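You operate a simulated robot arm through the tools that you are given. There is no shell and no other tool. Be economical: measure what you need, move in short steps, check, and stop when the job is done.

The job below is to be done with a simulated robot arm. You get a single attempt, and the scene is never put back.

## Task
Print the number pad on the hand press at the force on the card.
Fine: one stroke; at the end the head is up and the nest is out.
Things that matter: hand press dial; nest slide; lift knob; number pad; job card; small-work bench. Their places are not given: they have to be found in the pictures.

It is judged by the outcome, as a careful person would: the job done as asked, and still so three seconds after it is handed in. It fails if anything else is knocked over, pushed out of place, dropped, spilled or broken.

## Robot
A 7-joint arm with a two-finger parallel gripper, fixed in place. Base frame: the origin is at the foot of the arm, x ahead of it, y to its left, z up. Units: cm, degrees, N and s.
With the tool pointing down near the work surface it reaches from about 10 to 46 cm from the base axis. Its first joint turns from -66.0 to 66.0 degrees. Payload 2.6 kg.
Tool frame: the origin (TCP) lies between the finger pads and is the grasp point; the fingertips stand 3 cm ahead of it; z points along the fingers, y is the line along which they close. Largest opening 9.4 cm; finger width 2.8, thickness 1; the body of the gripper, 5 by 9.6 cm, starts 5.5 cm behind the TCP.
Orientation is that of the tool frame in the base frame, as [roll, pitch, yaw] about the fixed x, y, z axes, in that order (R = Rz(yaw) Ry(pitch) Rx(roll)). With the fingers straight down and closing along the base's y, the tool's x points along the base's -x, its y along +y and its z along -z.

## Interface
- The arm moves only by the tool apply_moves. Its argument "moves" is a list of rows, each an object (a shift or turn left out is 0, a gripper value left out holds the last) with "jaw": the finger opening in cm, from 0 to 9.4; "dp": the shift along the tool's x, y, z in cm, a list of three; "delta_rot": the turn, a rotation vector about the tool's x, y, z in degrees, a list of three. In form: [{"jaw": jaw, "dp": [x, y, z], "delta_rot": [ax, ay, az]}, ...]. A call has 1 to 12 rows; each row is the pose to reach, as a shift and turn from the pose commanded when the call began, along the tool's axes at that moment. Each row takes 0.2 s and may step no farther than 5 cm and 8.6 degrees from the row before; otherwise, or with a gripper value out of range, the whole call is refused. A pose out of reach is approached as far as the arm can. The call stops where the force on the tool passes 90 N (or 10 N more than at its start, if that is more) or the arm is blocked; 0.2 s more then pass. Each finger travels about 7.2 cm/s and halts on what it meets, pressing with about 35 N; the grip force reading is that of the motor and also rises with nothing between the fingers. The clock runs only during rows and for 0.2 s after the last one: add rows that repeat a pose to give the fingers time. It gives the time, the measured TCP pose, the force on the tool (base axes), the opening and the grip force at its end, in the units of the frame above (readings bear some noise), and new pictures: "views" is both (left out), scene, wrist or none.
- Cameras (640 x 400 px; columns grow to the right, rows downward): "scene" is fixed at [1.39, 42.85, 55.05]; the picture's right is [-0.91, -0.42, 0.00], its down [-0.30, 0.65, -0.70] and it looks along [0.29, -0.64, -0.71] (base axes); focal length 214 px, centre (320, 200). "wrist" rides on the gripper at [-3.7, 0, -5.8] in the tool frame; the picture's right is [0.00, -1.00, 0.00], its down [0.97, 0.00, -0.24] and it looks along [0.24, 0.00, 0.97] (tool axes); focal length 218 px, centre (320, 200).
- measure_at(camera, pixels): there is no depth. For up to 12 entries [column, row, z] of the newest picture of that camera ("zoom" is the newest enlarged one), the place [x, y] in the base frame at which the ray of that pixel passes the height z, good to about 0.2 cm. It takes no simulated time.
- close_up(camera, box): a new picture of the part [left, top, right, bottom] of that camera's present view, enlarged. It takes no simulated time.
- job_done(): hands the job in; it is judged then, once.

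Work in short steps. Measure before you move; look again where a grasp or a placing could have gone wrong, and mend it. You have 80 turns and 120 pictures in all, those below and enlarged ones among them. Open the gripper and draw the arm clear of the work before you hand the job in, unless the task says otherwise; then end with one line.

The tools are called by a JSON object that holds its "name" and its "arguments". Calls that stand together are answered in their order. apply_moves: Moves the arm, as the interface text tells. Its arguments: {"type":"object","properties":{"moves":{"type":"array","items":{"type":"object","properties":{"jaw":{"type":"number"},"dp":{"type":"array","items":{"type":"number"}},"delta_rot":{"type":"array","items":{"type":"number"}}}}},"views":{"type":"string","enum":["both","scene","wrist","none"]}},"required":["moves"]} The other tools are called the same way: measure_at (camera, pixels) gives the place at which the rays of pixels pass given heights; close_up (camera, box) takes an enlarged picture of a part of a camera's view; job_done () hands the job in.

At the start:

```text
clock: 0.0
eef_pos: [31.92, 17.22, 41.82]
tool_rot: [179.9, 0.0, 179.9]
wrist_force: [-0.1, 0.1, 0.1]
width: 9.38
finger_force: 0.1
```

scene: 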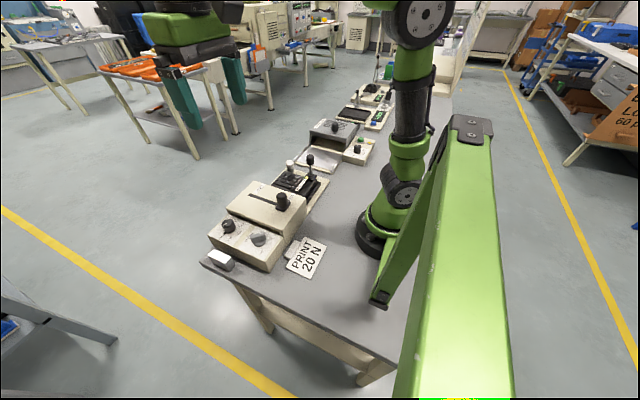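
wrist: 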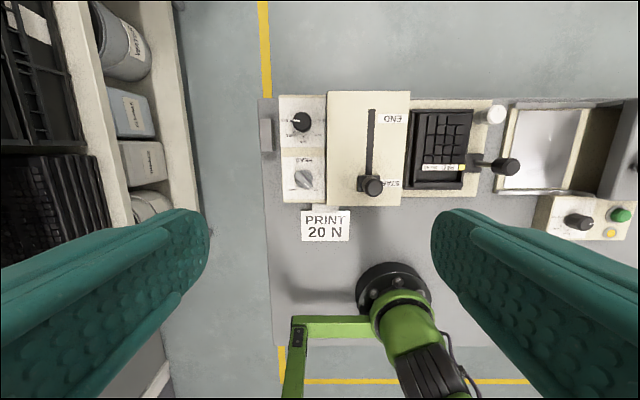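

The card reads PRINT 20 N (wrist px 325,226). I enlarge the bench area in both views to identify the parts.

{"name": "close_up", "arguments": {"camera": "wrist", "box": [255, 85, 415, 245]}}

{"name": "close_up", "arguments": {"camera": "wrist", "box": [400, 85, 640, 245]}}

{"name": "close_up", "arguments": {"camera": "scene", "box": [190, 80, 410, 300]}}

```text
2.50 times, centred on (335, 165) of wrist
```

zoom: 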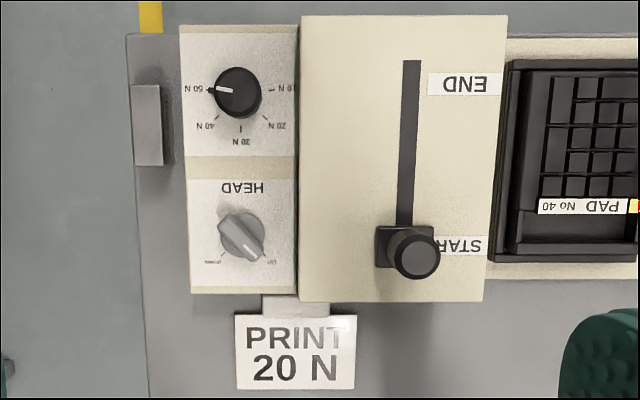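

```text
2.50 times, centred on (520, 165) of wrist
```

zoom: 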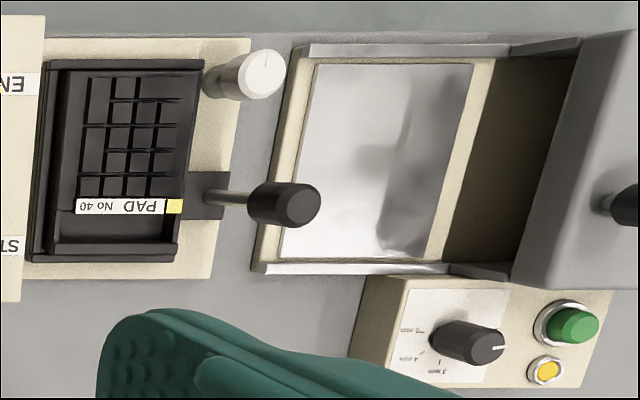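

```text
1.82 times, centred on (300, 190) of scene
```

zoom: 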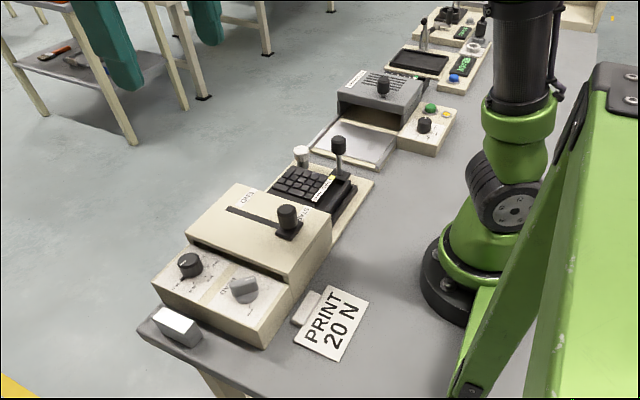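

I measure the main parts at the bench height and somewhat above.

{"name": "measure_at", "arguments": {"camera": "wrist", "pixels": [[325, 226, -44], [302, 121, -34], [305, 180, -34], [372, 185, -28], [495, 113, -38], [507, 167, -34], [440, 150, -40], [395, 285, -44], [265, 135, -44], [368, 112, -32]]}}

{"name": "measure_at", "arguments": {"camera": "scene", "pixels": [[306, 258, -44], [228, 226, -34], [258, 240, -34], [282, 200, -28], [290, 164, -38], [310, 159, -34], [290, 182, -40], [370, 240, -44], [220, 260, -44]]}}

```text
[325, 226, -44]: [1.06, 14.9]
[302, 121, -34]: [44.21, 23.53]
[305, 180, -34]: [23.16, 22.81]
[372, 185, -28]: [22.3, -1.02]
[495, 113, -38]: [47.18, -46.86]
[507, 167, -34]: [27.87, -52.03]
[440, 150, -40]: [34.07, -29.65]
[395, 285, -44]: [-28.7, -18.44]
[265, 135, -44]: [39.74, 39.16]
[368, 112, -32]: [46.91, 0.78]
```

```text
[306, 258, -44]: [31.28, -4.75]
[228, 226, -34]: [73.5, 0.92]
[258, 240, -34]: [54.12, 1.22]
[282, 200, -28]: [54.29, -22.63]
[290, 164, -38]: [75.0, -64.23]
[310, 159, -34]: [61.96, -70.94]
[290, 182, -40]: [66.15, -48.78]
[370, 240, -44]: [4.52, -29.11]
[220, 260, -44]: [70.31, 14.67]
```

The two cameras disagree at z=-44; the base foot suggests the bench top is near z=0. I measure again at other heights to triangulate.

{"name": "measure_at", "arguments": {"camera": "wrist", "pixels": [[325, 226, 0], [325, 226, -4], [395, 285, 0], [302, 121, 6], [305, 180, 6], [372, 185, 10], [495, 113, 5], [507, 167, 8], [440, 150, 3], [268, 98, 0]]}}

{"name": "measure_at", "arguments": {"camera": "scene", "pixels": [[306, 258, 0], [306, 258, -4], [370, 240, 0], [228, 226, 6], [258, 240, 6], [282, 200, 10], [290, 164, 5], [310, 159, 8], [290, 182, 3], [203, 263, 0]]}}

```text
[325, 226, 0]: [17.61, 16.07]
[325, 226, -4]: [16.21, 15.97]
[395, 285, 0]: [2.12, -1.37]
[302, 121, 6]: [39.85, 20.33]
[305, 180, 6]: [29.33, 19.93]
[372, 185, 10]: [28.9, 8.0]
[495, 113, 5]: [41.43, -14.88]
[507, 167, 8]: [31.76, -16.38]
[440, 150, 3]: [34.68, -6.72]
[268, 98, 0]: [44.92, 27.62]
```

```text
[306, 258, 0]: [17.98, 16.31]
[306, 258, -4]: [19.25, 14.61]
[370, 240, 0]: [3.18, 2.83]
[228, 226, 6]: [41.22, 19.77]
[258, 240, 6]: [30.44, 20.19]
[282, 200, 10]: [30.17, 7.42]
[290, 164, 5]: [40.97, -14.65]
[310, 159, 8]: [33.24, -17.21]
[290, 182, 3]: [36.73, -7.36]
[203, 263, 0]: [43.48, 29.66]
```

The triangulation is consistent with a bench at z≈0: dial ≈(39.7,20.2,7.5), lift knob ≈(29.6,20.2,7), stroke knob ≈(29.2,8.5,11.7), nest handle ≈(32,-14.8,9.9). I move down over the dial and knob for a better look.

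{"name": "apply_moves", "arguments": {"moves": [{"dp": [-1, 1, 4.5]}, {"dp": [-2, 2, 9]}, {"dp": [-3, 3, 13.5]}, {"dp": [-4, 3, 18]}, {"dp": [-4, 3, 20]}, {"dp": [-4, 3, 20]}]}}

{"name": "close_up", "arguments": {"camera": "wrist", "box": [200, 60, 440, 300]}}

```text
clock: 1.4
eef_pos: [35.85, 20.07, 21.74]
tool_rot: [179.9, 0.0, -180.0]
wrist_force: [0.1, -0.5, 0.2]
width: 9.39
finger_force: 0.0
```

scene: 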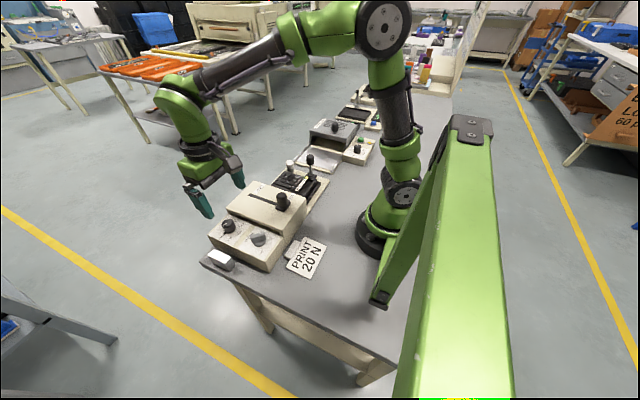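
wrist: 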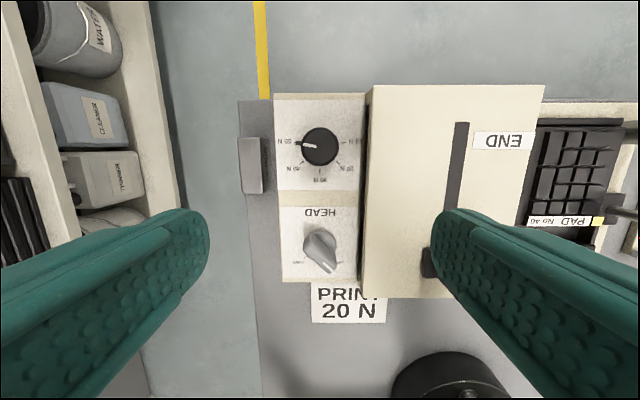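

```text
1.67 times, centred on (320, 180) of wrist
```

zoom: 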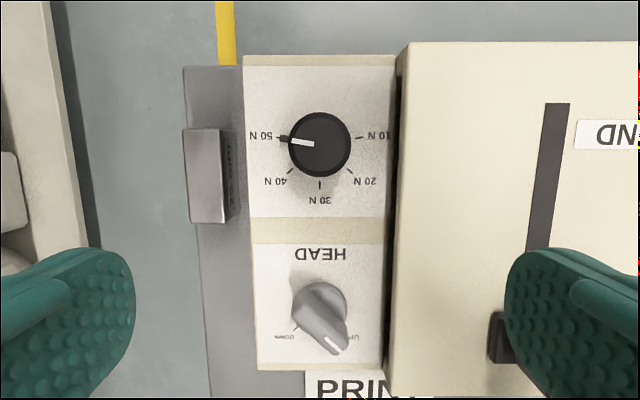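

The dial reads 50 N with labels spaced about 54° apart, and the head knob points to UP (lower right). I measure both knob centres in this view.

{"name": "measure_at", "arguments": {"camera": "wrist", "pixels": [[319, 146, 7.5], [319, 164, 7.5], [301, 146, 7.5], [319, 146, 5.5], [322, 251, 7.5], [314, 249, 5], [329, 268, 7.5], [320, 150, 5]]}}

{"name": "close_up", "arguments": {"camera": "scene", "box": [190, 150, 340, 290]}}

```text
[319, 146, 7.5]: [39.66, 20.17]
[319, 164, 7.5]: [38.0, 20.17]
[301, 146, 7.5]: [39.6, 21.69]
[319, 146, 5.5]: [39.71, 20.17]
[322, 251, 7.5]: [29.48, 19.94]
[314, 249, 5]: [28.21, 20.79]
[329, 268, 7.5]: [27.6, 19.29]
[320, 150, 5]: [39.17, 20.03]
```

```text
2.86 times, centred on (265, 220) of scene
```

zoom: 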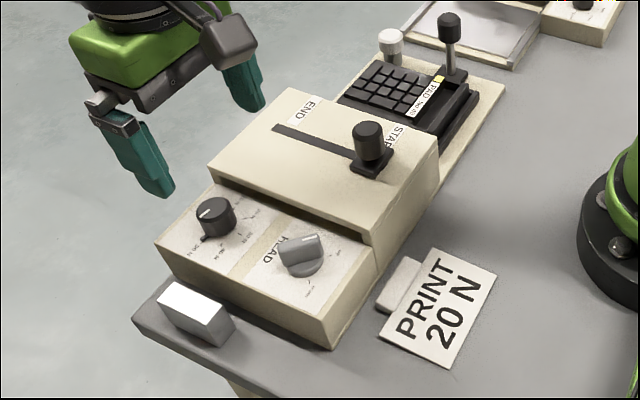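

The dial sits at (39.7,20.2) with radius ≈1.6. I move above it, turning the tool +64° so there is travel for the counter-clockwise turn, and narrow the jaws to 5.2.

{"name": "apply_moves", "arguments": {"moves": [{"jaw": 5.2, "dp": [-2, 0.1, 0], "delta_rot": [0, 0, 8]}, {"dp": [-3.85, 0.13, 0], "delta_rot": [0, 0, 16]}, {"dp": [-3.85, 0.13, 0], "delta_rot": [0, 0, 24]}, {"dp": [-3.85, 0.13, 0], "delta_rot": [0, 0, 32]}, {"dp": [-3.85, 0.13, 0], "delta_rot": [0, 0, 40]}, {"dp": [-3.85, 0.13, 2], "delta_rot": [0, 0, 48]}, {"dp": [-3.85, 0.13, 4], "delta_rot": [0, 0, 56]}, {"dp": [-3.85, 0.13, 6], "delta_rot": [0, 0, 64]}, {"dp": [-3.85, 0.13, 6], "delta_rot": [0, 0, 64]}]}}

```text
clock: 3.4
eef_pos: [39.64, 20.34, 15.78]
tool_rot: [179.9, -0.1, 115.8]
wrist_force: [0.5, -0.4, 0.2]
width: 5.18
finger_force: 0.0
```

scene: 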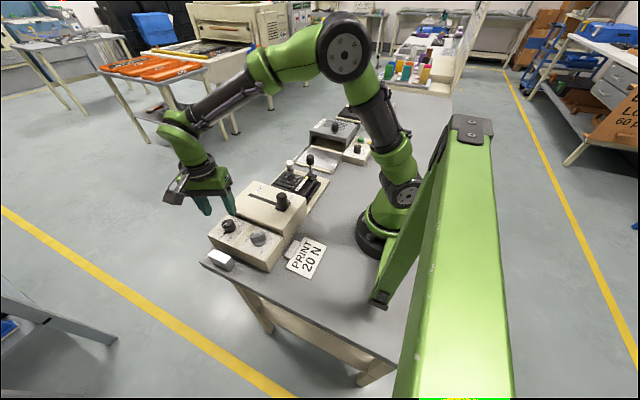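
wrist: 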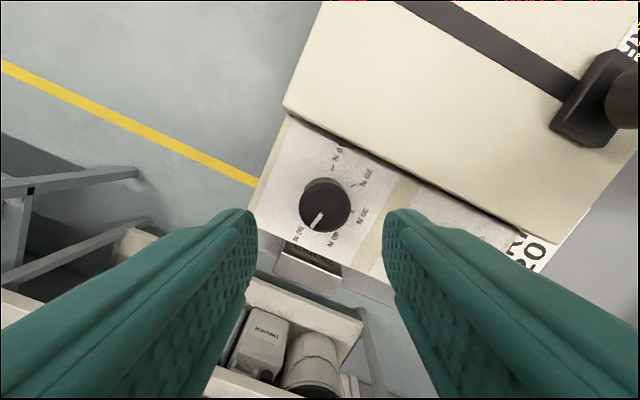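

The knob top centre is near (325,204) with the TCP axis near (320,204). I check with a measurement and a close-up.

{"name": "measure_at", "arguments": {"camera": "wrist", "pixels": [[325, 202, 7.5], [325, 202, 8.2], [325, 208, 6]]}}

{"name": "close_up", "arguments": {"camera": "wrist", "box": [250, 130, 410, 270]}}

```text
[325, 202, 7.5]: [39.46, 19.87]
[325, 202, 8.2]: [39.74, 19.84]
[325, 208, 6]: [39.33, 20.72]
```

```text
2.86 times, centred on (330, 200) of wrist
```

zoom: 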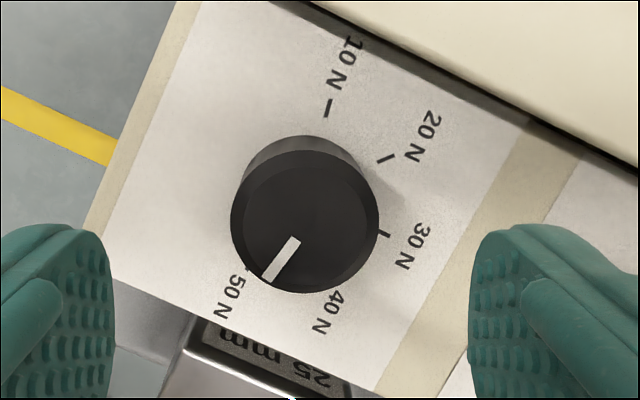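

The offset is about 0.2 cm. I centre and descend until the tips are at about z=6.5, watching the force.

{"name": "apply_moves", "arguments": {"moves": [{"dp": [-0.19, -0.15, 2]}, {"dp": [-0.19, -0.15, 4]}, {"dp": [-0.19, -0.15, 5.5]}, {"dp": [-0.19, -0.15, 6.2]}, {"dp": [-0.19, -0.15, 6.2]}]}}

{"name": "close_up", "arguments": {"camera": "scene", "box": [190, 170, 310, 290]}}

```text
clock: 4.6
eef_pos: [39.69, 20.05, 9.63]
tool_rot: [179.9, 0.0, 115.9]
wrist_force: [-0.2, -1.2, 0.0]
width: 5.24
finger_force: 0.0
```

scene: 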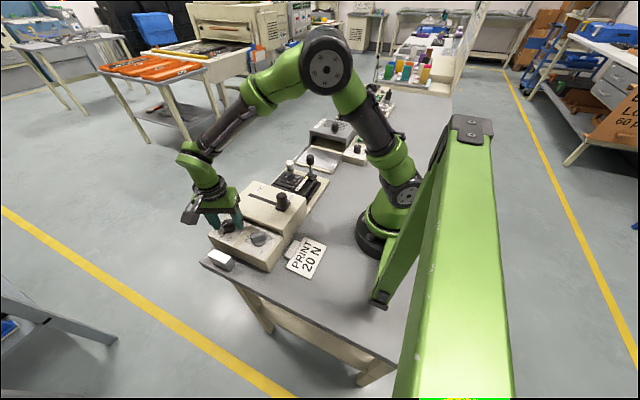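
wrist: 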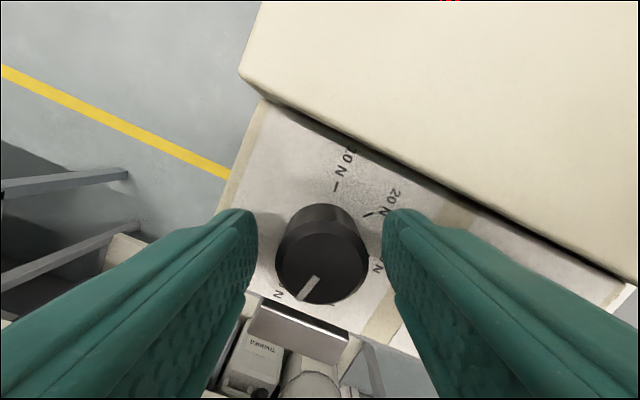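

```text
3.33 times, centred on (250, 230) of scene
```

zoom: 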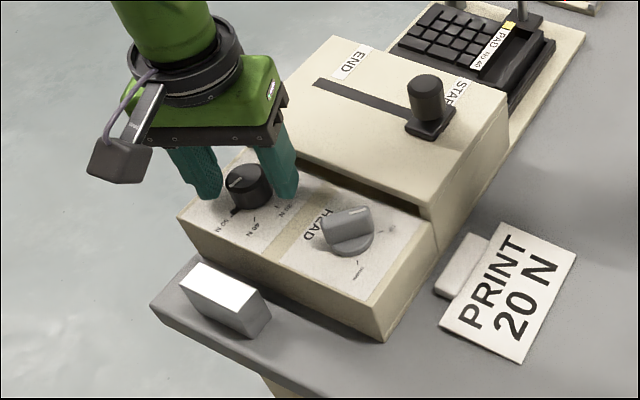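

The fingers straddle the knob cleanly. I close on it.

{"name": "apply_moves", "arguments": {"moves": [{"jaw": 2.5}, {"jaw": 2.5}, {"jaw": 2.5}], "views": "wrist"}}

```text
clock: 5.4
eef_pos: [39.6, 20.0, 9.64]
tool_rot: [-179.9, -0.1, 115.9]
wrist_force: [-8.2, -5.2, 3.2]
width: 3.17
finger_force: 45.1
```

wrist: 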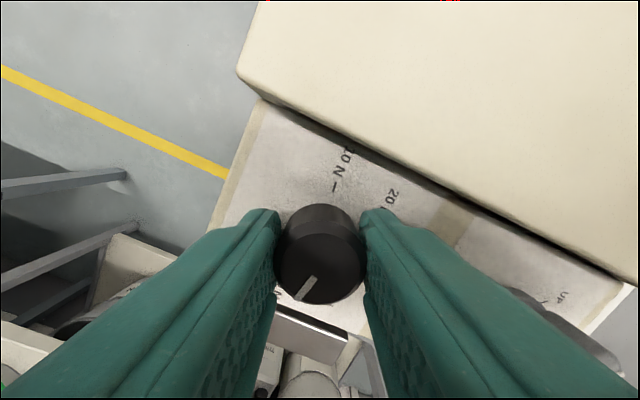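

Gripped at 3.17 cm. I turn 96° counter-clockwise with a tiny centring shift, then look.

{"name": "apply_moves", "arguments": {"moves": [{"dp": [0, -0.1, 0]}, {"dp": [0, -0.1, 0], "delta_rot": [0, 0, -8]}, {"dp": [0, -0.1, 0], "delta_rot": [0, 0, -16]}, {"dp": [0, -0.1, 0], "delta_rot": [0, 0, -24]}, {"dp": [0, -0.1, 0], "delta_rot": [0, 0, -32]}, {"dp": [0, -0.1, 0], "delta_rot": [0, 0, -40]}, {"dp": [0, -0.1, 0], "delta_rot": [0, 0, -48]}, {"dp": [0, -0.1, 0], "delta_rot": [0, 0, -56]}, {"dp": [0, -0.1, 0], "delta_rot": [0, 0, -64]}, {"dp": [0, -0.1, 0], "delta_rot": [0, 0, -72]}, {"dp": [0, -0.1, 0], "delta_rot": [0, 0, -80]}, {"dp": [0, -0.1, 0], "delta_rot": [0, 0, -80]}], "views": "wrist"}}

```text
clock: 8.0
eef_pos: [39.59, 20.32, 9.63]
tool_rot: [179.8, 0.5, -163.6]
wrist_force: [20.3, 32.0, -24.3]
width: 3.16
finger_force: 45.6
```

wrist: 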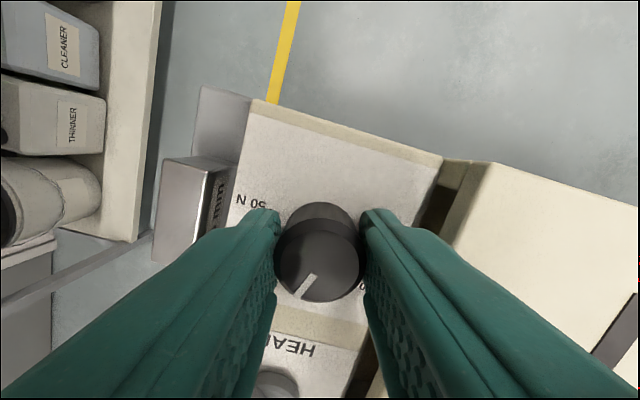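

The knob followed the 80° turn, but a side force of 38 N shows I'm off its axis by ~0.4 cm. I recentre first and read the force.

{"name": "apply_moves", "arguments": {"moves": [{"dp": [-0.12, 0.17, 0]}, {"dp": [-0.25, 0.34, 0]}, {"dp": [-0.25, 0.34, 0]}], "views": "none"}}

```text
clock: 8.8
eef_pos: [39.68, 20.24, 9.59]
tool_rot: [179.9, -0.1, -164.3]
wrist_force: [-10.3, -1.5, 10.9]
width: 3.17
finger_force: 44.8
```

Force is low now at (39.68,20.24). I continue 64° more about this axis.

{"name": "apply_moves", "arguments": {"moves": [{"delta_rot": [0, 0, -8]}, {"delta_rot": [0, 0, -16]}, {"delta_rot": [0, 0, -24]}, {"delta_rot": [0, 0, -32]}, {"delta_rot": [0, 0, -40]}, {"delta_rot": [0, 0, -48]}, {"delta_rot": [0, 0, -56]}, {"delta_rot": [0, 0, -64]}, {"delta_rot": [0, 0, -64]}], "views": "wrist"}}

{"name": "close_up", "arguments": {"camera": "scene", "box": [190, 190, 270, 270]}}

```text
clock: 10.8
eef_pos: [39.6, 20.42, 9.58]
tool_rot: [179.7, -0.2, -100.2]
wrist_force: [-28.9, -15.3, 30.5]
width: 3.16
finger_force: 44.7
```

wrist: 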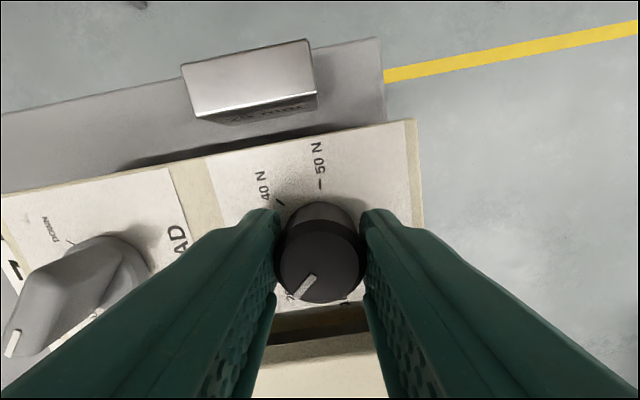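

```text
5.00 times, centred on (230, 230) of scene
```

zoom: 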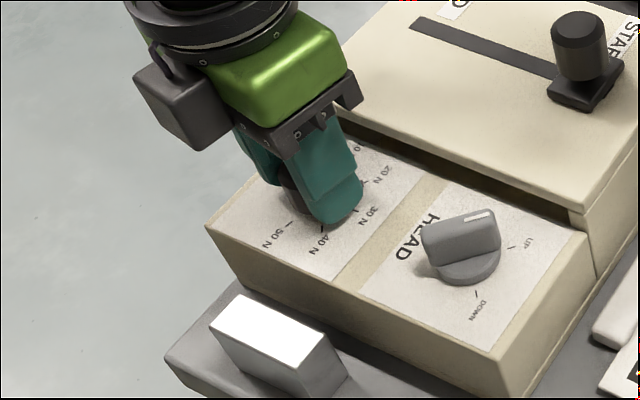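

The dial has turned about 144°. I release, rise, and read it.

{"name": "apply_moves", "arguments": {"moves": [{"jaw": 5.2}, {"jaw": 5.2}, {"dp": [0, 0, -4]}, {"dp": [0, 0, -8]}, {"dp": [0, 0, -8]}], "views": "wrist"}}

{"name": "close_up", "arguments": {"camera": "wrist", "box": [250, 130, 410, 270]}}

```text
clock: 12.0
eef_pos: [39.81, 20.34, 17.62]
tool_rot: [-180.0, 0.1, -100.1]
wrist_force: [-0.8, 0.1, 0.5]
width: 5.21
finger_force: 0.0
```

wrist: 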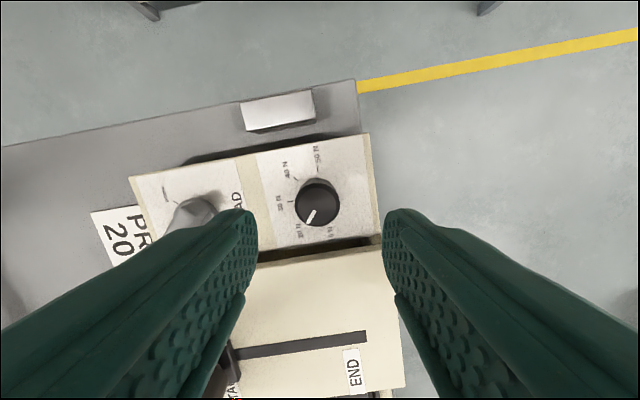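

```text
2.86 times, centred on (330, 200) of wrist
```

zoom: 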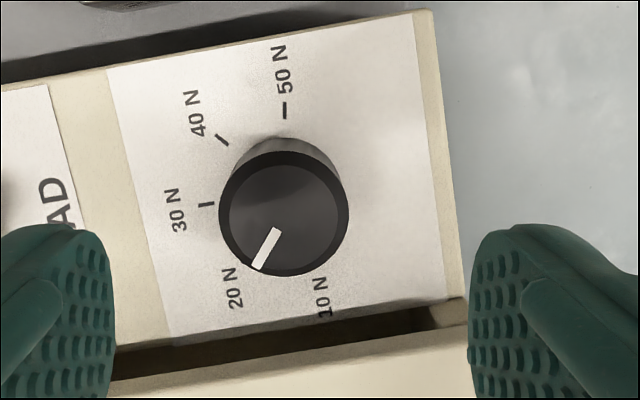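

The mark is at about 243° in this view and the 20 N label at about 242°. I go back to the earlier view pose (tool at yaw 180) to check against the ticks.

{"name": "apply_moves", "arguments": {"moves": [{"dp": [0, 0, -2], "delta_rot": [0, 0, 8]}, {"dp": [0, 0, -4], "delta_rot": [0, 0, 16]}, {"dp": [0, 0, -4], "delta_rot": [0, 0, 24]}, {"dp": [0, 1, -4], "delta_rot": [0, 0, 32]}, {"dp": [0, 2, -4], "delta_rot": [0, 0, 40]}, {"dp": [0, 3, -4], "delta_rot": [0, 0, 48]}, {"dp": [0, 4, -4], "delta_rot": [0, 0, 56]}, {"dp": [0, 4, -4], "delta_rot": [0, 0, 64]}, {"dp": [0, 4, -4], "delta_rot": [0, 0, 72]}, {"dp": [0, 4, -4], "delta_rot": [0, 0, 80]}, {"dp": [0, 4, -4], "delta_rot": [0, 0, 80]}], "views": "wrist"}}

{"name": "close_up", "arguments": {"camera": "wrist", "box": [260, 90, 380, 210]}}

```text
clock: 14.4
eef_pos: [35.9, 21.05, 21.64]
tool_rot: [180.0, 0.0, 179.8]
wrist_force: [0.4, -0.4, 0.8]
width: 5.21
finger_force: 0.0
```

wrist: 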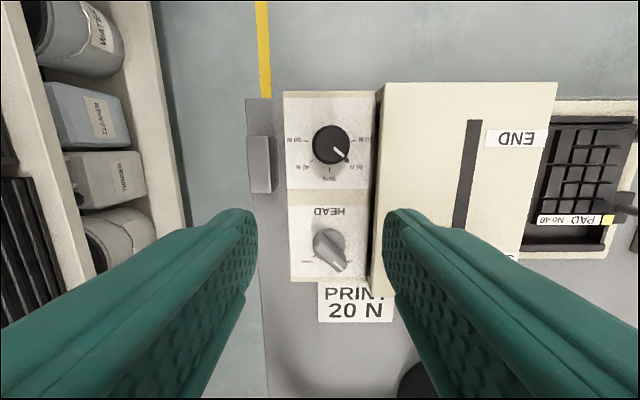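

```text
3.33 times, centred on (320, 150) of wrist
```

zoom: 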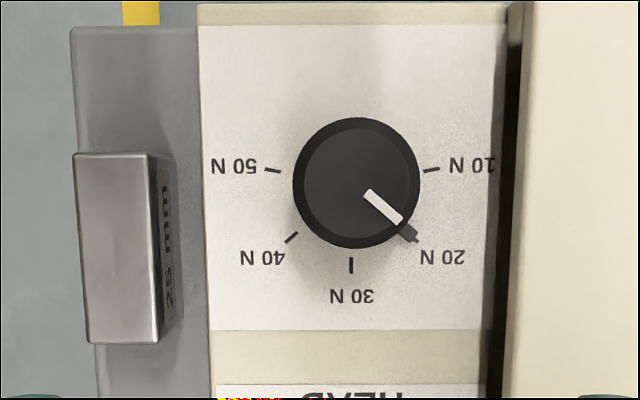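

Dial: the pointer tab sits right at the 20 N tick. Next I look at the nest from above, moving along -y at this height.

{"name": "apply_moves", "arguments": {"moves": [{"dp": [0, -5, 0]}, {"dp": [0, -10, 0]}, {"dp": [0, -15, 0]}, {"dp": [0, -20, 0]}, {"dp": [0, -25, 0]}, {"dp": [0, -28, 0]}, {"dp": [0, -28, 0]}], "views": "wrist"}}

{"name": "close_up", "arguments": {"camera": "wrist", "box": [220, 70, 460, 290]}}

{"name": "close_up", "arguments": {"camera": "scene", "box": [250, 130, 350, 220]}}

```text
clock: 16.0
eef_pos: [35.67, -6.93, 21.64]
tool_rot: [179.9, -0.1, 179.9]
wrist_force: [0.6, 0.3, -0.3]
width: 5.18
finger_force: 0.1
```

wrist: 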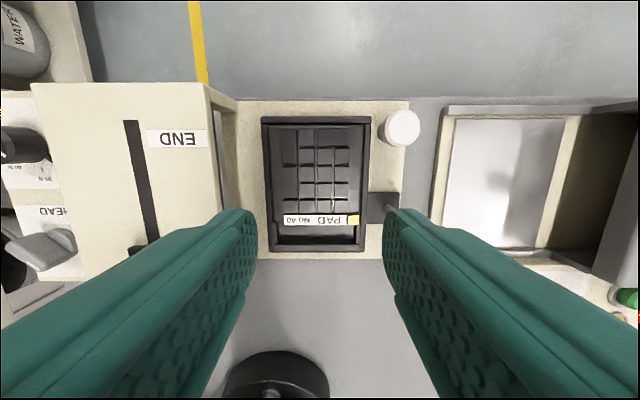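

```text
1.82 times, centred on (340, 180) of wrist
```

zoom: 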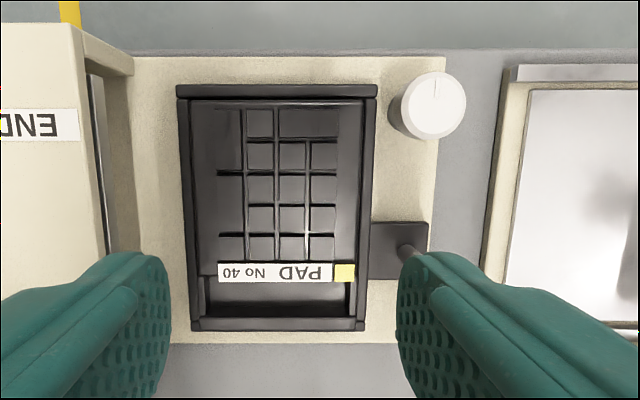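

```text
4.44 times, centred on (300, 175) of scene
```

zoom: 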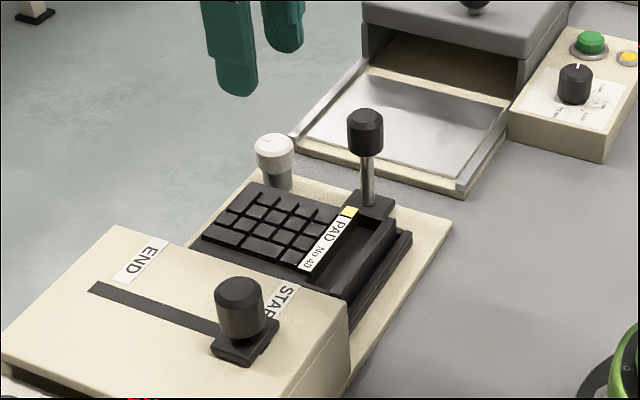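

The nest handle is a black knob on a rod at about (32,-14.8), top z≈10. I go over it with the tool turned to yaw 90, so the fingers close along x and the camera looks toward the press.

{"name": "apply_moves", "arguments": {"moves": [{"jaw": 4.5, "dp": [1, -3, 0], "delta_rot": [0, 0, 8]}, {"dp": [2, -5, 0], "delta_rot": [0, 0, 16]}, {"dp": [3.67, -7.87, 0], "delta_rot": [0, 0, 24]}, {"dp": [3.67, -7.87, 0], "delta_rot": [0, 0, 32]}, {"dp": [3.67, -7.87, 0], "delta_rot": [0, 0, 40]}, {"dp": [3.67, -7.87, 0], "delta_rot": [0, 0, 48]}, {"dp": [3.67, -7.87, 0], "delta_rot": [0, 0, 56]}, {"dp": [3.67, -7.87, 0], "delta_rot": [0, 0, 64]}, {"dp": [3.67, -7.87, 1], "delta_rot": [0, 0, 72]}, {"dp": [3.67, -7.87, 2], "delta_rot": [0, 0, 80.5]}, {"dp": [3.67, -7.87, 3.6], "delta_rot": [0, 0, 89]}, {"dp": [3.67, -7.87, 3.6], "delta_rot": [0, 0, 90]}]}}

{"name": "close_up", "arguments": {"camera": "scene", "box": [240, 110, 360, 230]}}

```text
clock: 18.6
eef_pos: [32.02, -14.71, 17.92]
tool_rot: [180.0, -0.1, 89.8]
wrist_force: [0.0, 0.5, 0.3]
width: 4.52
finger_force: 0.0
```

scene: 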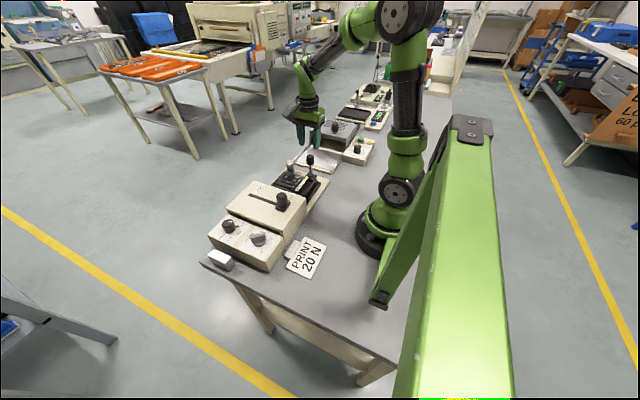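
wrist: 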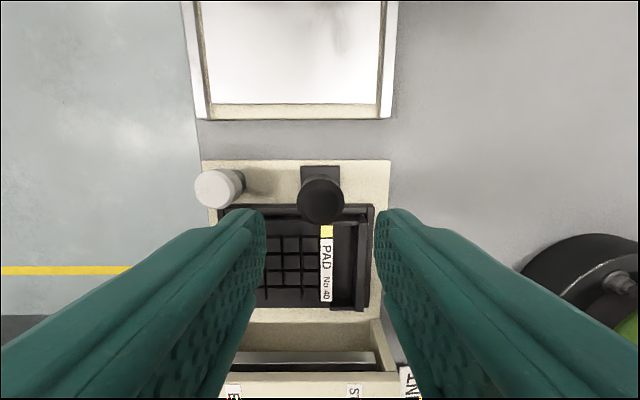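

```text
3.33 times, centred on (300, 170) of scene
```

zoom: 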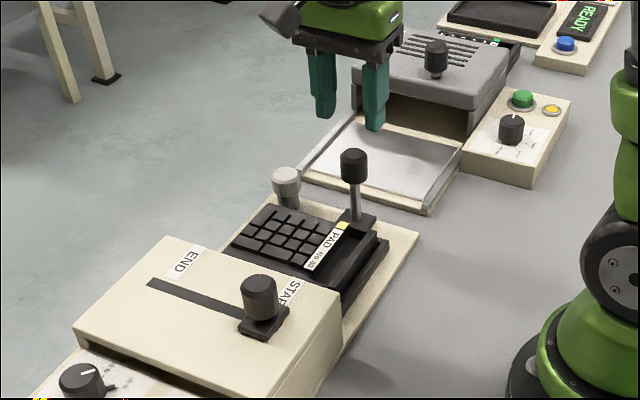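

The knob is centred at (320,201), on the tool axis. I descend so the tips reach z≈8 and grip it.

{"name": "apply_moves", "arguments": {"moves": [{"dp": [0, 0, 3]}, {"dp": [0, 0, 6]}, {"dp": [0, 0, 7]}, {"dp": [0, 0, 7]}, {"dp": [0, 0, 7], "jaw": 1.2}, {"dp": [0, 0, 7], "jaw": 1.2}, {"dp": [0, 0, 7], "jaw": 1.2}]}}

{"name": "close_up", "arguments": {"camera": "scene", "box": [240, 110, 360, 230]}}

```text
clock: 20.2
eef_pos: [31.95, -14.71, 10.86]
tool_rot: [180.0, 0.0, 90.0]
wrist_force: [-5.9, -0.9, -2.8]
width: 2.98
finger_force: 45.2
```

scene: 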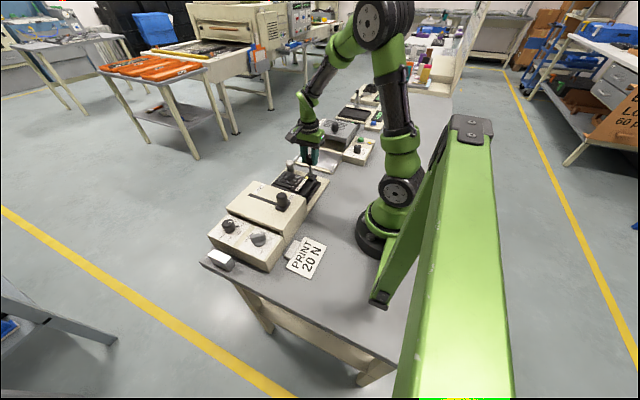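
wrist: 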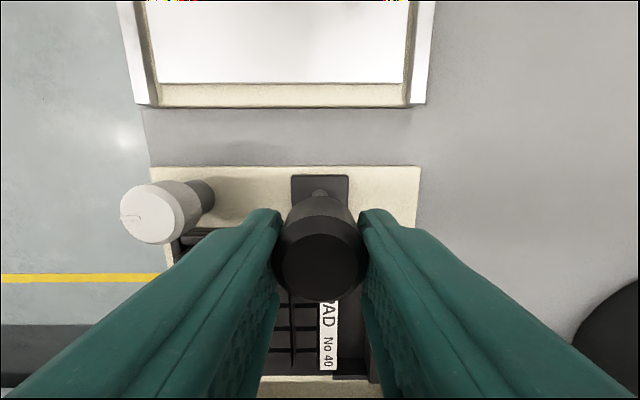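

```text
3.33 times, centred on (300, 170) of scene
```

zoom: 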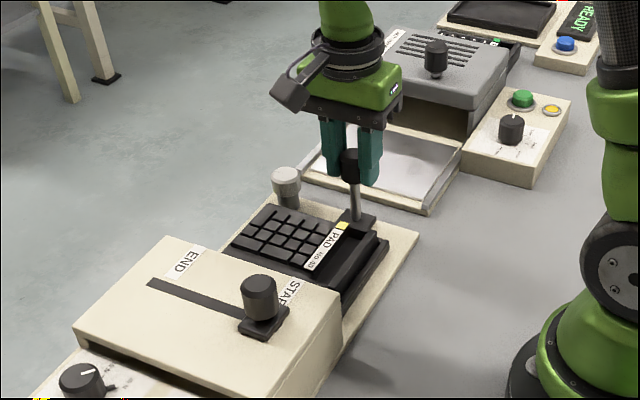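

Knob gripped (2.98 cm). I slide the nest toward the press along +y (tool +x), 9 cm first.

{"name": "apply_moves", "arguments": {"moves": [{"dp": [1, 0, 0]}, {"dp": [2, 0, 0]}, {"dp": [3.5, 0, 0]}, {"dp": [5, 0, 0]}, {"dp": [6.5, 0, 0]}, {"dp": [8, 0, 0]}, {"dp": [9, 0, 0]}, {"dp": [9, 0, 0]}]}}

{"name": "close_up", "arguments": {"camera": "scene", "box": [240, 110, 360, 230]}}

```text
clock: 22.0
eef_pos: [32.04, -5.66, 11.02]
tool_rot: [-180.0, -0.1, 90.0]
wrist_force: [8.0, 0.4, -32.9]
width: 2.97
finger_force: 45.0
```

scene: 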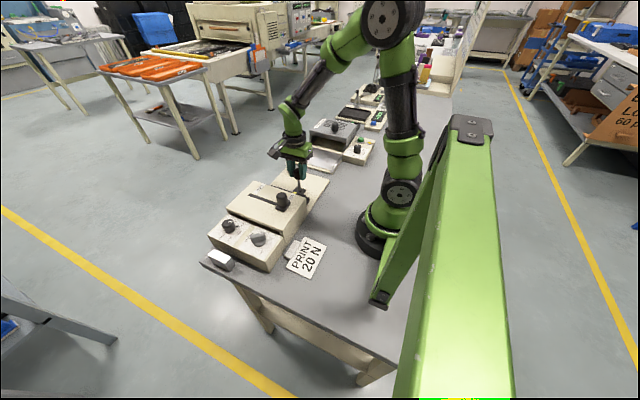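
wrist: 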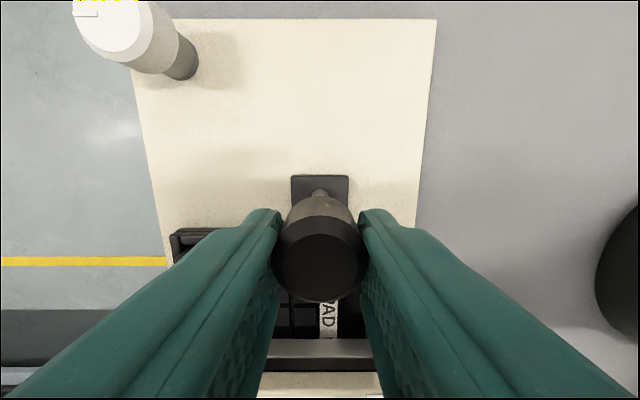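

```text
3.33 times, centred on (300, 170) of scene
```

zoom: 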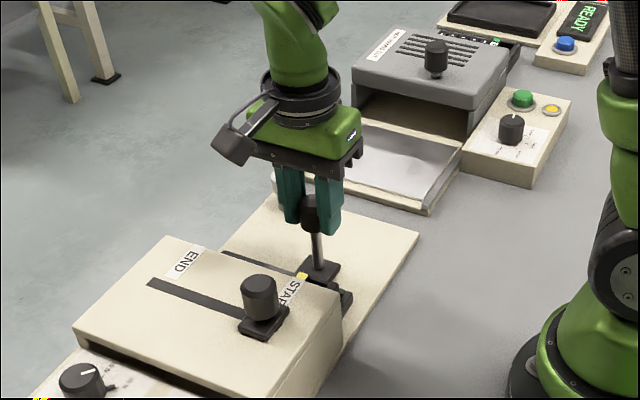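

It slides freely, with a little upward pull (-33 N in z) which I ease by 0.15 cm. I continue in small steps towards its stop.

{"name": "apply_moves", "arguments": {"moves": [{"dp": [0.5, 0, 0.15]}, {"dp": [1, 0, 0.15]}, {"dp": [1.5, 0, 0.15]}, {"dp": [2, 0, 0.15]}, {"dp": [2.5, 0, 0.15]}, {"dp": [3, 0, 0.15]}, {"dp": [3, 0, 0.15]}]}}

{"name": "close_up", "arguments": {"camera": "scene", "box": [240, 130, 340, 230]}}

```text
clock: 23.6
eef_pos: [32.0, -2.68, 10.83]
tool_rot: [180.0, -0.3, 89.8]
wrist_force: [-22.9, -1.6, 28.3]
width: 2.98
finger_force: 44.6
```

scene: 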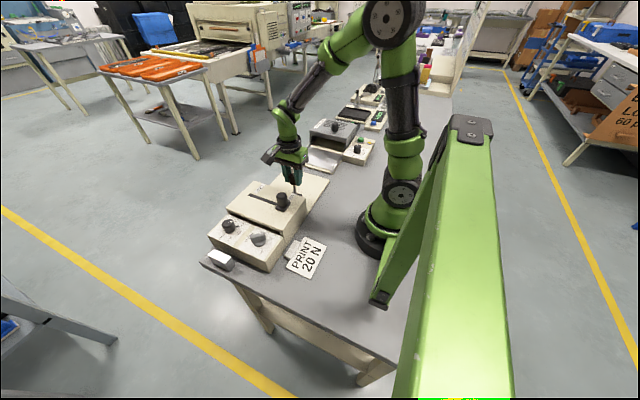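
wrist: 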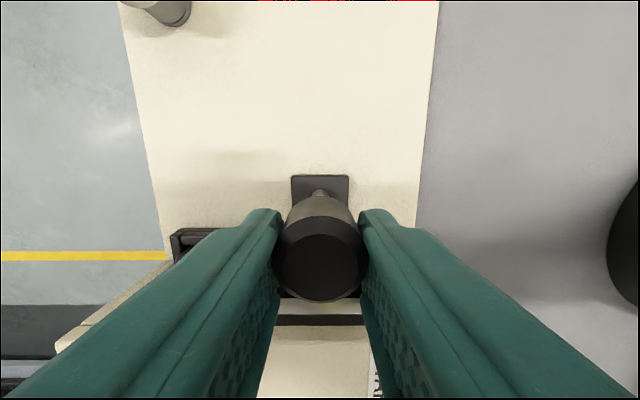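

```text
4.00 times, centred on (290, 180) of scene
```

zoom: 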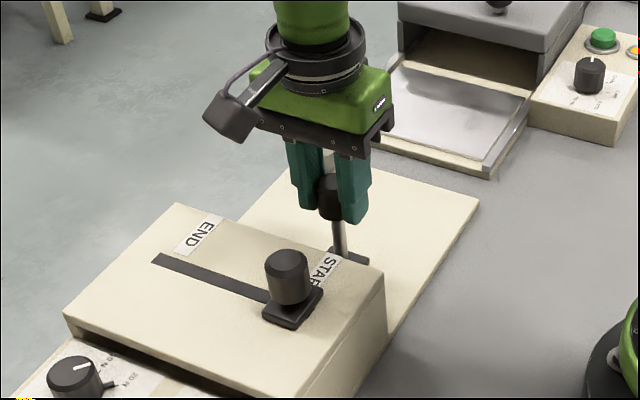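

Still free. I measure the housing front edge (row ≈327 under the fingers) to know the margin.

{"name": "measure_at", "arguments": {"camera": "wrist", "pixels": [[320, 327, 9], [320, 327, 8], [320, 176, 4.5], [320, 230, 4.5]]}}

{"name": "measure_at", "arguments": {"camera": "scene", "pixels": [[306, 198, 9], [306, 198, 8], [259, 183, 9], [259, 183, 8]]}}

{"name": "close_up", "arguments": {"camera": "wrist", "box": [240, 260, 400, 400]}}

```text
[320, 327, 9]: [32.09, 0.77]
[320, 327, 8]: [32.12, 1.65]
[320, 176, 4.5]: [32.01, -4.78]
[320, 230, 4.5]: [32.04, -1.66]
```

```text
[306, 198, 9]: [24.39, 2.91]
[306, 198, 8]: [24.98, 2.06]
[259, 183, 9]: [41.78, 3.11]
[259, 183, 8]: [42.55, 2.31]
```

```text
2.86 times, centred on (320, 330) of wrist
```

zoom: 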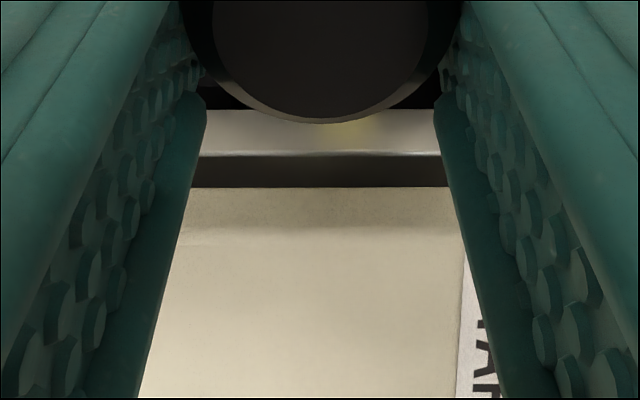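

The housing front is at y≈2; my finger front is at ≈-1.3. I continue in small steps and watch the y-force.

{"name": "apply_moves", "arguments": {"moves": [{"dp": [0.4, 0, 0]}, {"dp": [0.8, 0, 0]}, {"dp": [1.2, 0, 0]}, {"dp": [1.6, 0, 0]}, {"dp": [2.0, 0, 0]}, {"dp": [2.0, 0, 0]}]}}

{"name": "close_up", "arguments": {"camera": "scene", "box": [240, 130, 340, 230]}}

```text
clock: 25.0
eef_pos: [32.0, -0.7, 10.89]
tool_rot: [-179.8, -0.3, 89.8]
wrist_force: [-24.7, -0.1, 42.5]
width: 2.97
finger_force: 44.9
```

scene: 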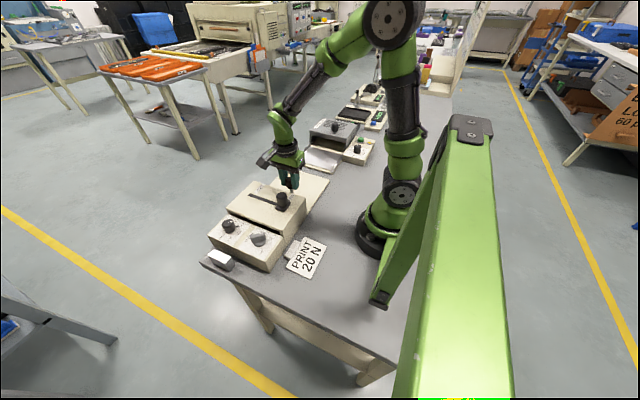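
wrist: 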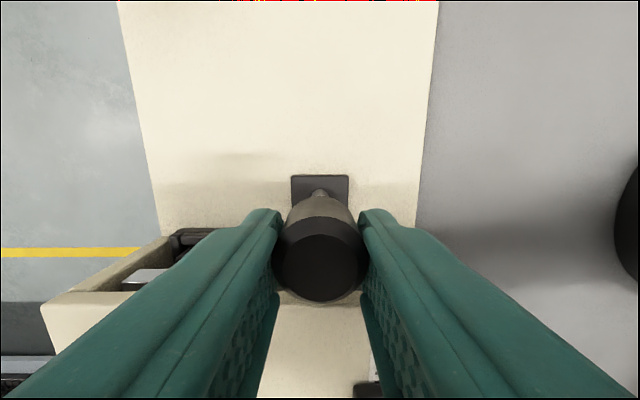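

```text
4.00 times, centred on (290, 180) of scene
```

zoom: 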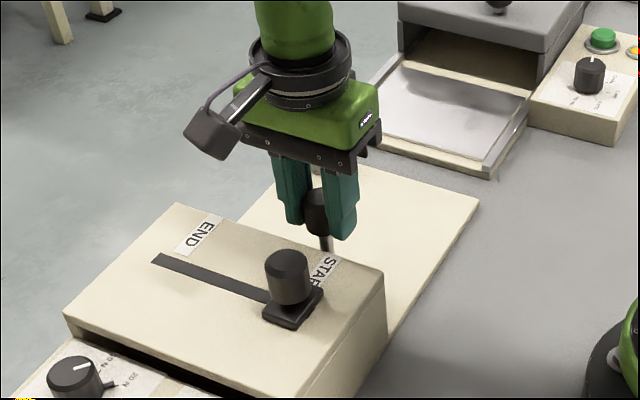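

Still no y resistance; z pushes +42 N so I raise 0.1. I continue in fine steps.

{"name": "apply_moves", "arguments": {"moves": [{"dp": [0, 0, -0.1]}, {"dp": [0.3, 0, -0.1]}, {"dp": [0.6, 0, -0.1]}, {"dp": [0.9, 0, -0.1]}, {"dp": [1.1, 0, -0.1]}, {"dp": [1.1, 0, -0.1]}]}}

{"name": "close_up", "arguments": {"camera": "scene", "box": [250, 150, 330, 230]}}

```text
clock: 26.4
eef_pos: [32.12, 0.2, 10.67]
tool_rot: [-180.0, 0.0, 89.8]
wrist_force: [-21.2, -9.4, 11.2]
width: 2.99
finger_force: 44.9
```

scene: 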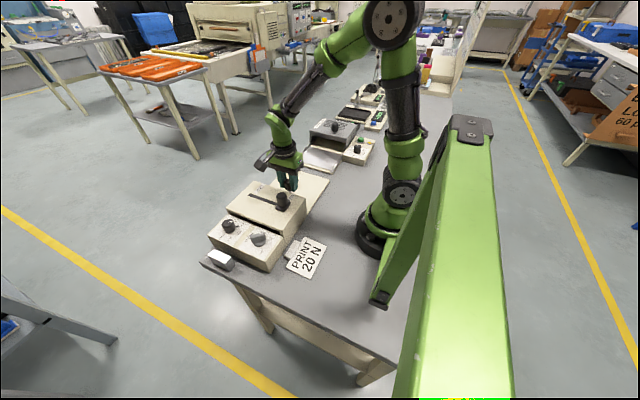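
wrist: 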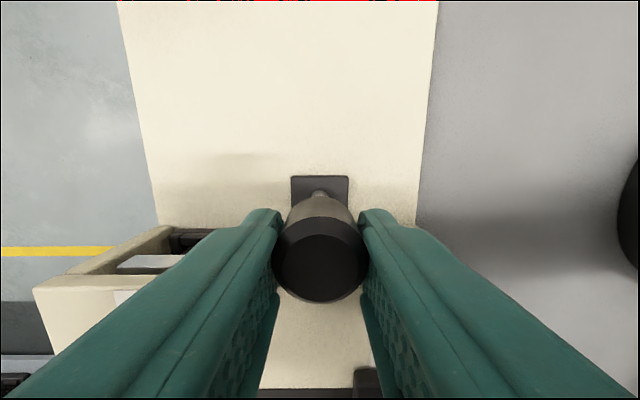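

```text
5.00 times, centred on (290, 190) of scene
```

zoom: 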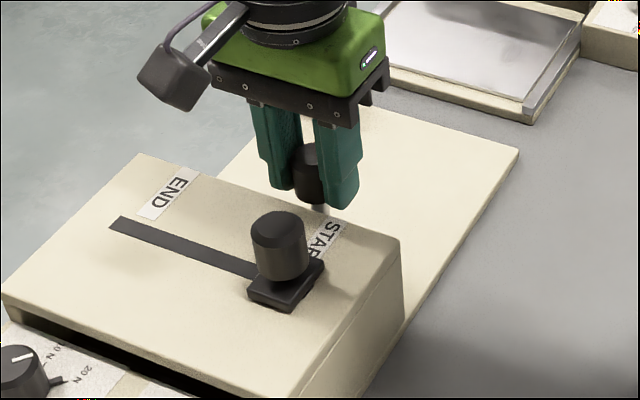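

Got 0.2 instead of 0.4 with -9 N in y: probably the end stop after 15 cm of travel. I push a touch more to confirm.

{"name": "apply_moves", "arguments": {"moves": [{"dp": [0.2, 0, 0]}, {"dp": [0.4, 0, 0]}, {"dp": [0.4, 0, 0]}], "views": "none"}}

```text
clock: 27.2
eef_pos: [31.97, 0.22, 10.66]
tool_rot: [-179.9, 0.3, 89.6]
wrist_force: [-22.8, -40.9, 7.9]
width: 2.99
finger_force: 45.4
```

A stop at y=0.22, but it could also be my finger on the housing. I release, raise so the tips are at z≈8.9, regrip only the knob top and push again to check.

{"name": "apply_moves", "arguments": {"moves": [{"dp": [-0.5, 0, 0]}, {"dp": [-0.5, 0, 0], "jaw": 4.5}, {"dp": [-0.5, 0, 0], "jaw": 4.5}, {"dp": [-0.5, 0, -1.1], "jaw": 4.5}, {"dp": [-0.5, 0, -1.1], "jaw": 1.5}, {"dp": [-0.5, 0, -1.1], "jaw": 1.5}, {"dp": [-0.5, 0, -1.1], "jaw": 1.5}, {"dp": [-0.3, 0, -1.1]}, {"dp": [0.0, 0, -1.1]}, {"dp": [0.2, 0, -1.1]}, {"dp": [0.2, 0, -1.1]}]}}

{"name": "close_up", "arguments": {"camera": "scene", "box": [250, 150, 330, 230]}}

```text
clock: 29.6
eef_pos: [32.11, 0.43, 12.03]
tool_rot: [-179.9, 0.3, 89.5]
wrist_force: [-25.5, -41.3, 12.0]
width: 2.97
finger_force: 44.9
```

scene: 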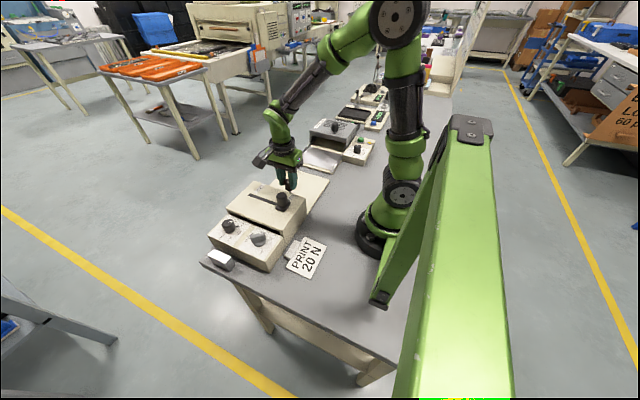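
wrist: 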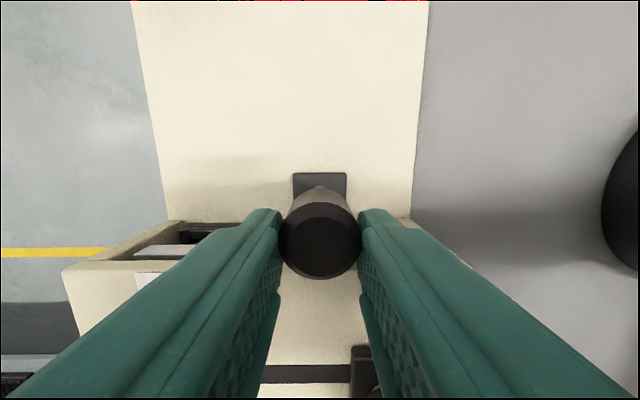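

```text
5.00 times, centred on (290, 190) of scene
```

zoom: 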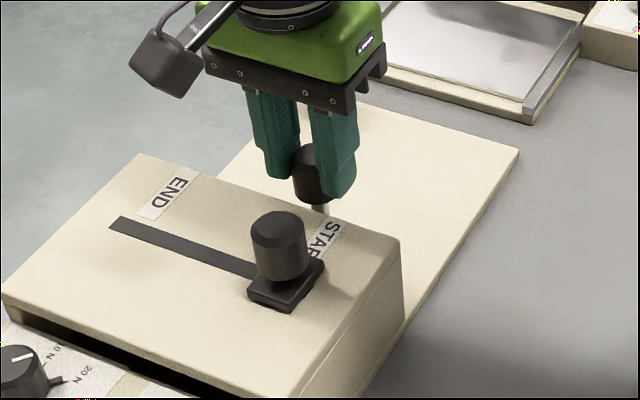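

The stop is in the same place with the tips clear, so the nest is fully in. I release, rise and travel over the lift knob, turning back to yaw ~180.

{"name": "apply_moves", "arguments": {"moves": [{"dp": [-0.3, 0, 0], "jaw": 5}, {"dp": [-0.3, 0, 0], "jaw": 5}, {"dp": [-0.3, 0, -4]}, {"dp": [-0.3, 0, -8], "delta_rot": [0, 0, -8]}, {"dp": [3, -0.4, -8], "delta_rot": [0, 0, -16]}, {"dp": [7, -0.8, -8], "delta_rot": [0, 0, -24]}, {"dp": [11, -1.2, -8], "delta_rot": [0, 0, -32]}, {"dp": [15, -1.8, -8], "delta_rot": [0, 0, -40]}, {"dp": [19, -2.4, -8], "delta_rot": [0, 0, -48]}, {"dp": [19.6, -2.6, -8], "delta_rot": [0, 0, -56]}, {"dp": [19.6, -2.6, -8], "delta_rot": [0, 0, -64]}, {"dp": [19.6, -2.6, -7], "delta_rot": [0, 0, -72]}], "views": "none"}}

{"name": "apply_moves", "arguments": {"moves": [{"delta_rot": [0, 0, -8], "dp": [0, 0, 1]}, {"delta_rot": [0, 0, -16], "dp": [0, 0, 2]}, {"delta_rot": [0, 0, -18], "dp": [0, 0, 2]}]}}

{"name": "close_up", "arguments": {"camera": "wrist", "box": [260, 120, 400, 260]}}

{"name": "close_up", "arguments": {"camera": "scene", "box": [230, 130, 350, 250]}}

```text
clock: 32.2
eef_pos: [29.46, 20.5, 19.05]
tool_rot: [179.9, -0.1, 162.0]
wrist_force: [-0.1, -1.1, -0.8]
width: 5.0
finger_force: 0.0
```

```text
clock: 33.0
eef_pos: [29.51, 20.56, 16.96]
tool_rot: [179.9, 0.0, -179.9]
wrist_force: [-0.6, -0.8, 0.2]
width: 4.99
finger_force: 0.0
```

scene: 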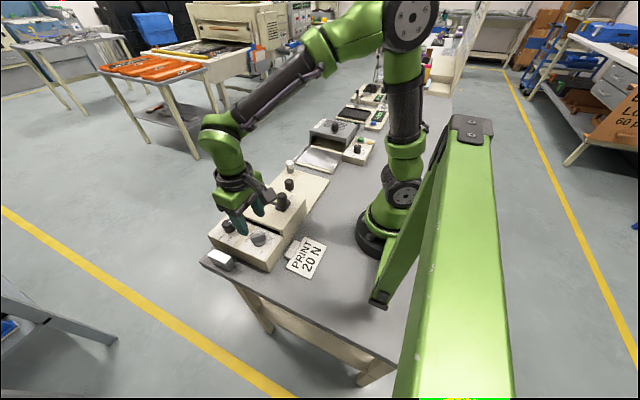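
wrist: 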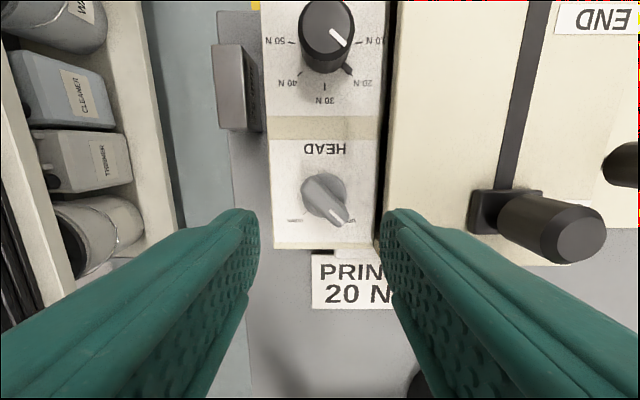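

```text
2.86 times, centred on (330, 190) of wrist
```

zoom: 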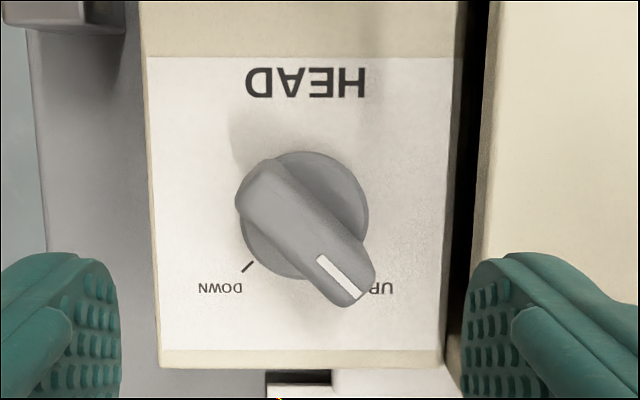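

```text
3.33 times, centred on (290, 190) of scene
```

zoom: 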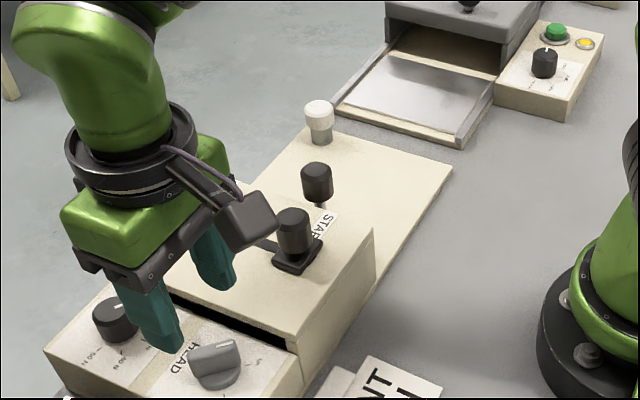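

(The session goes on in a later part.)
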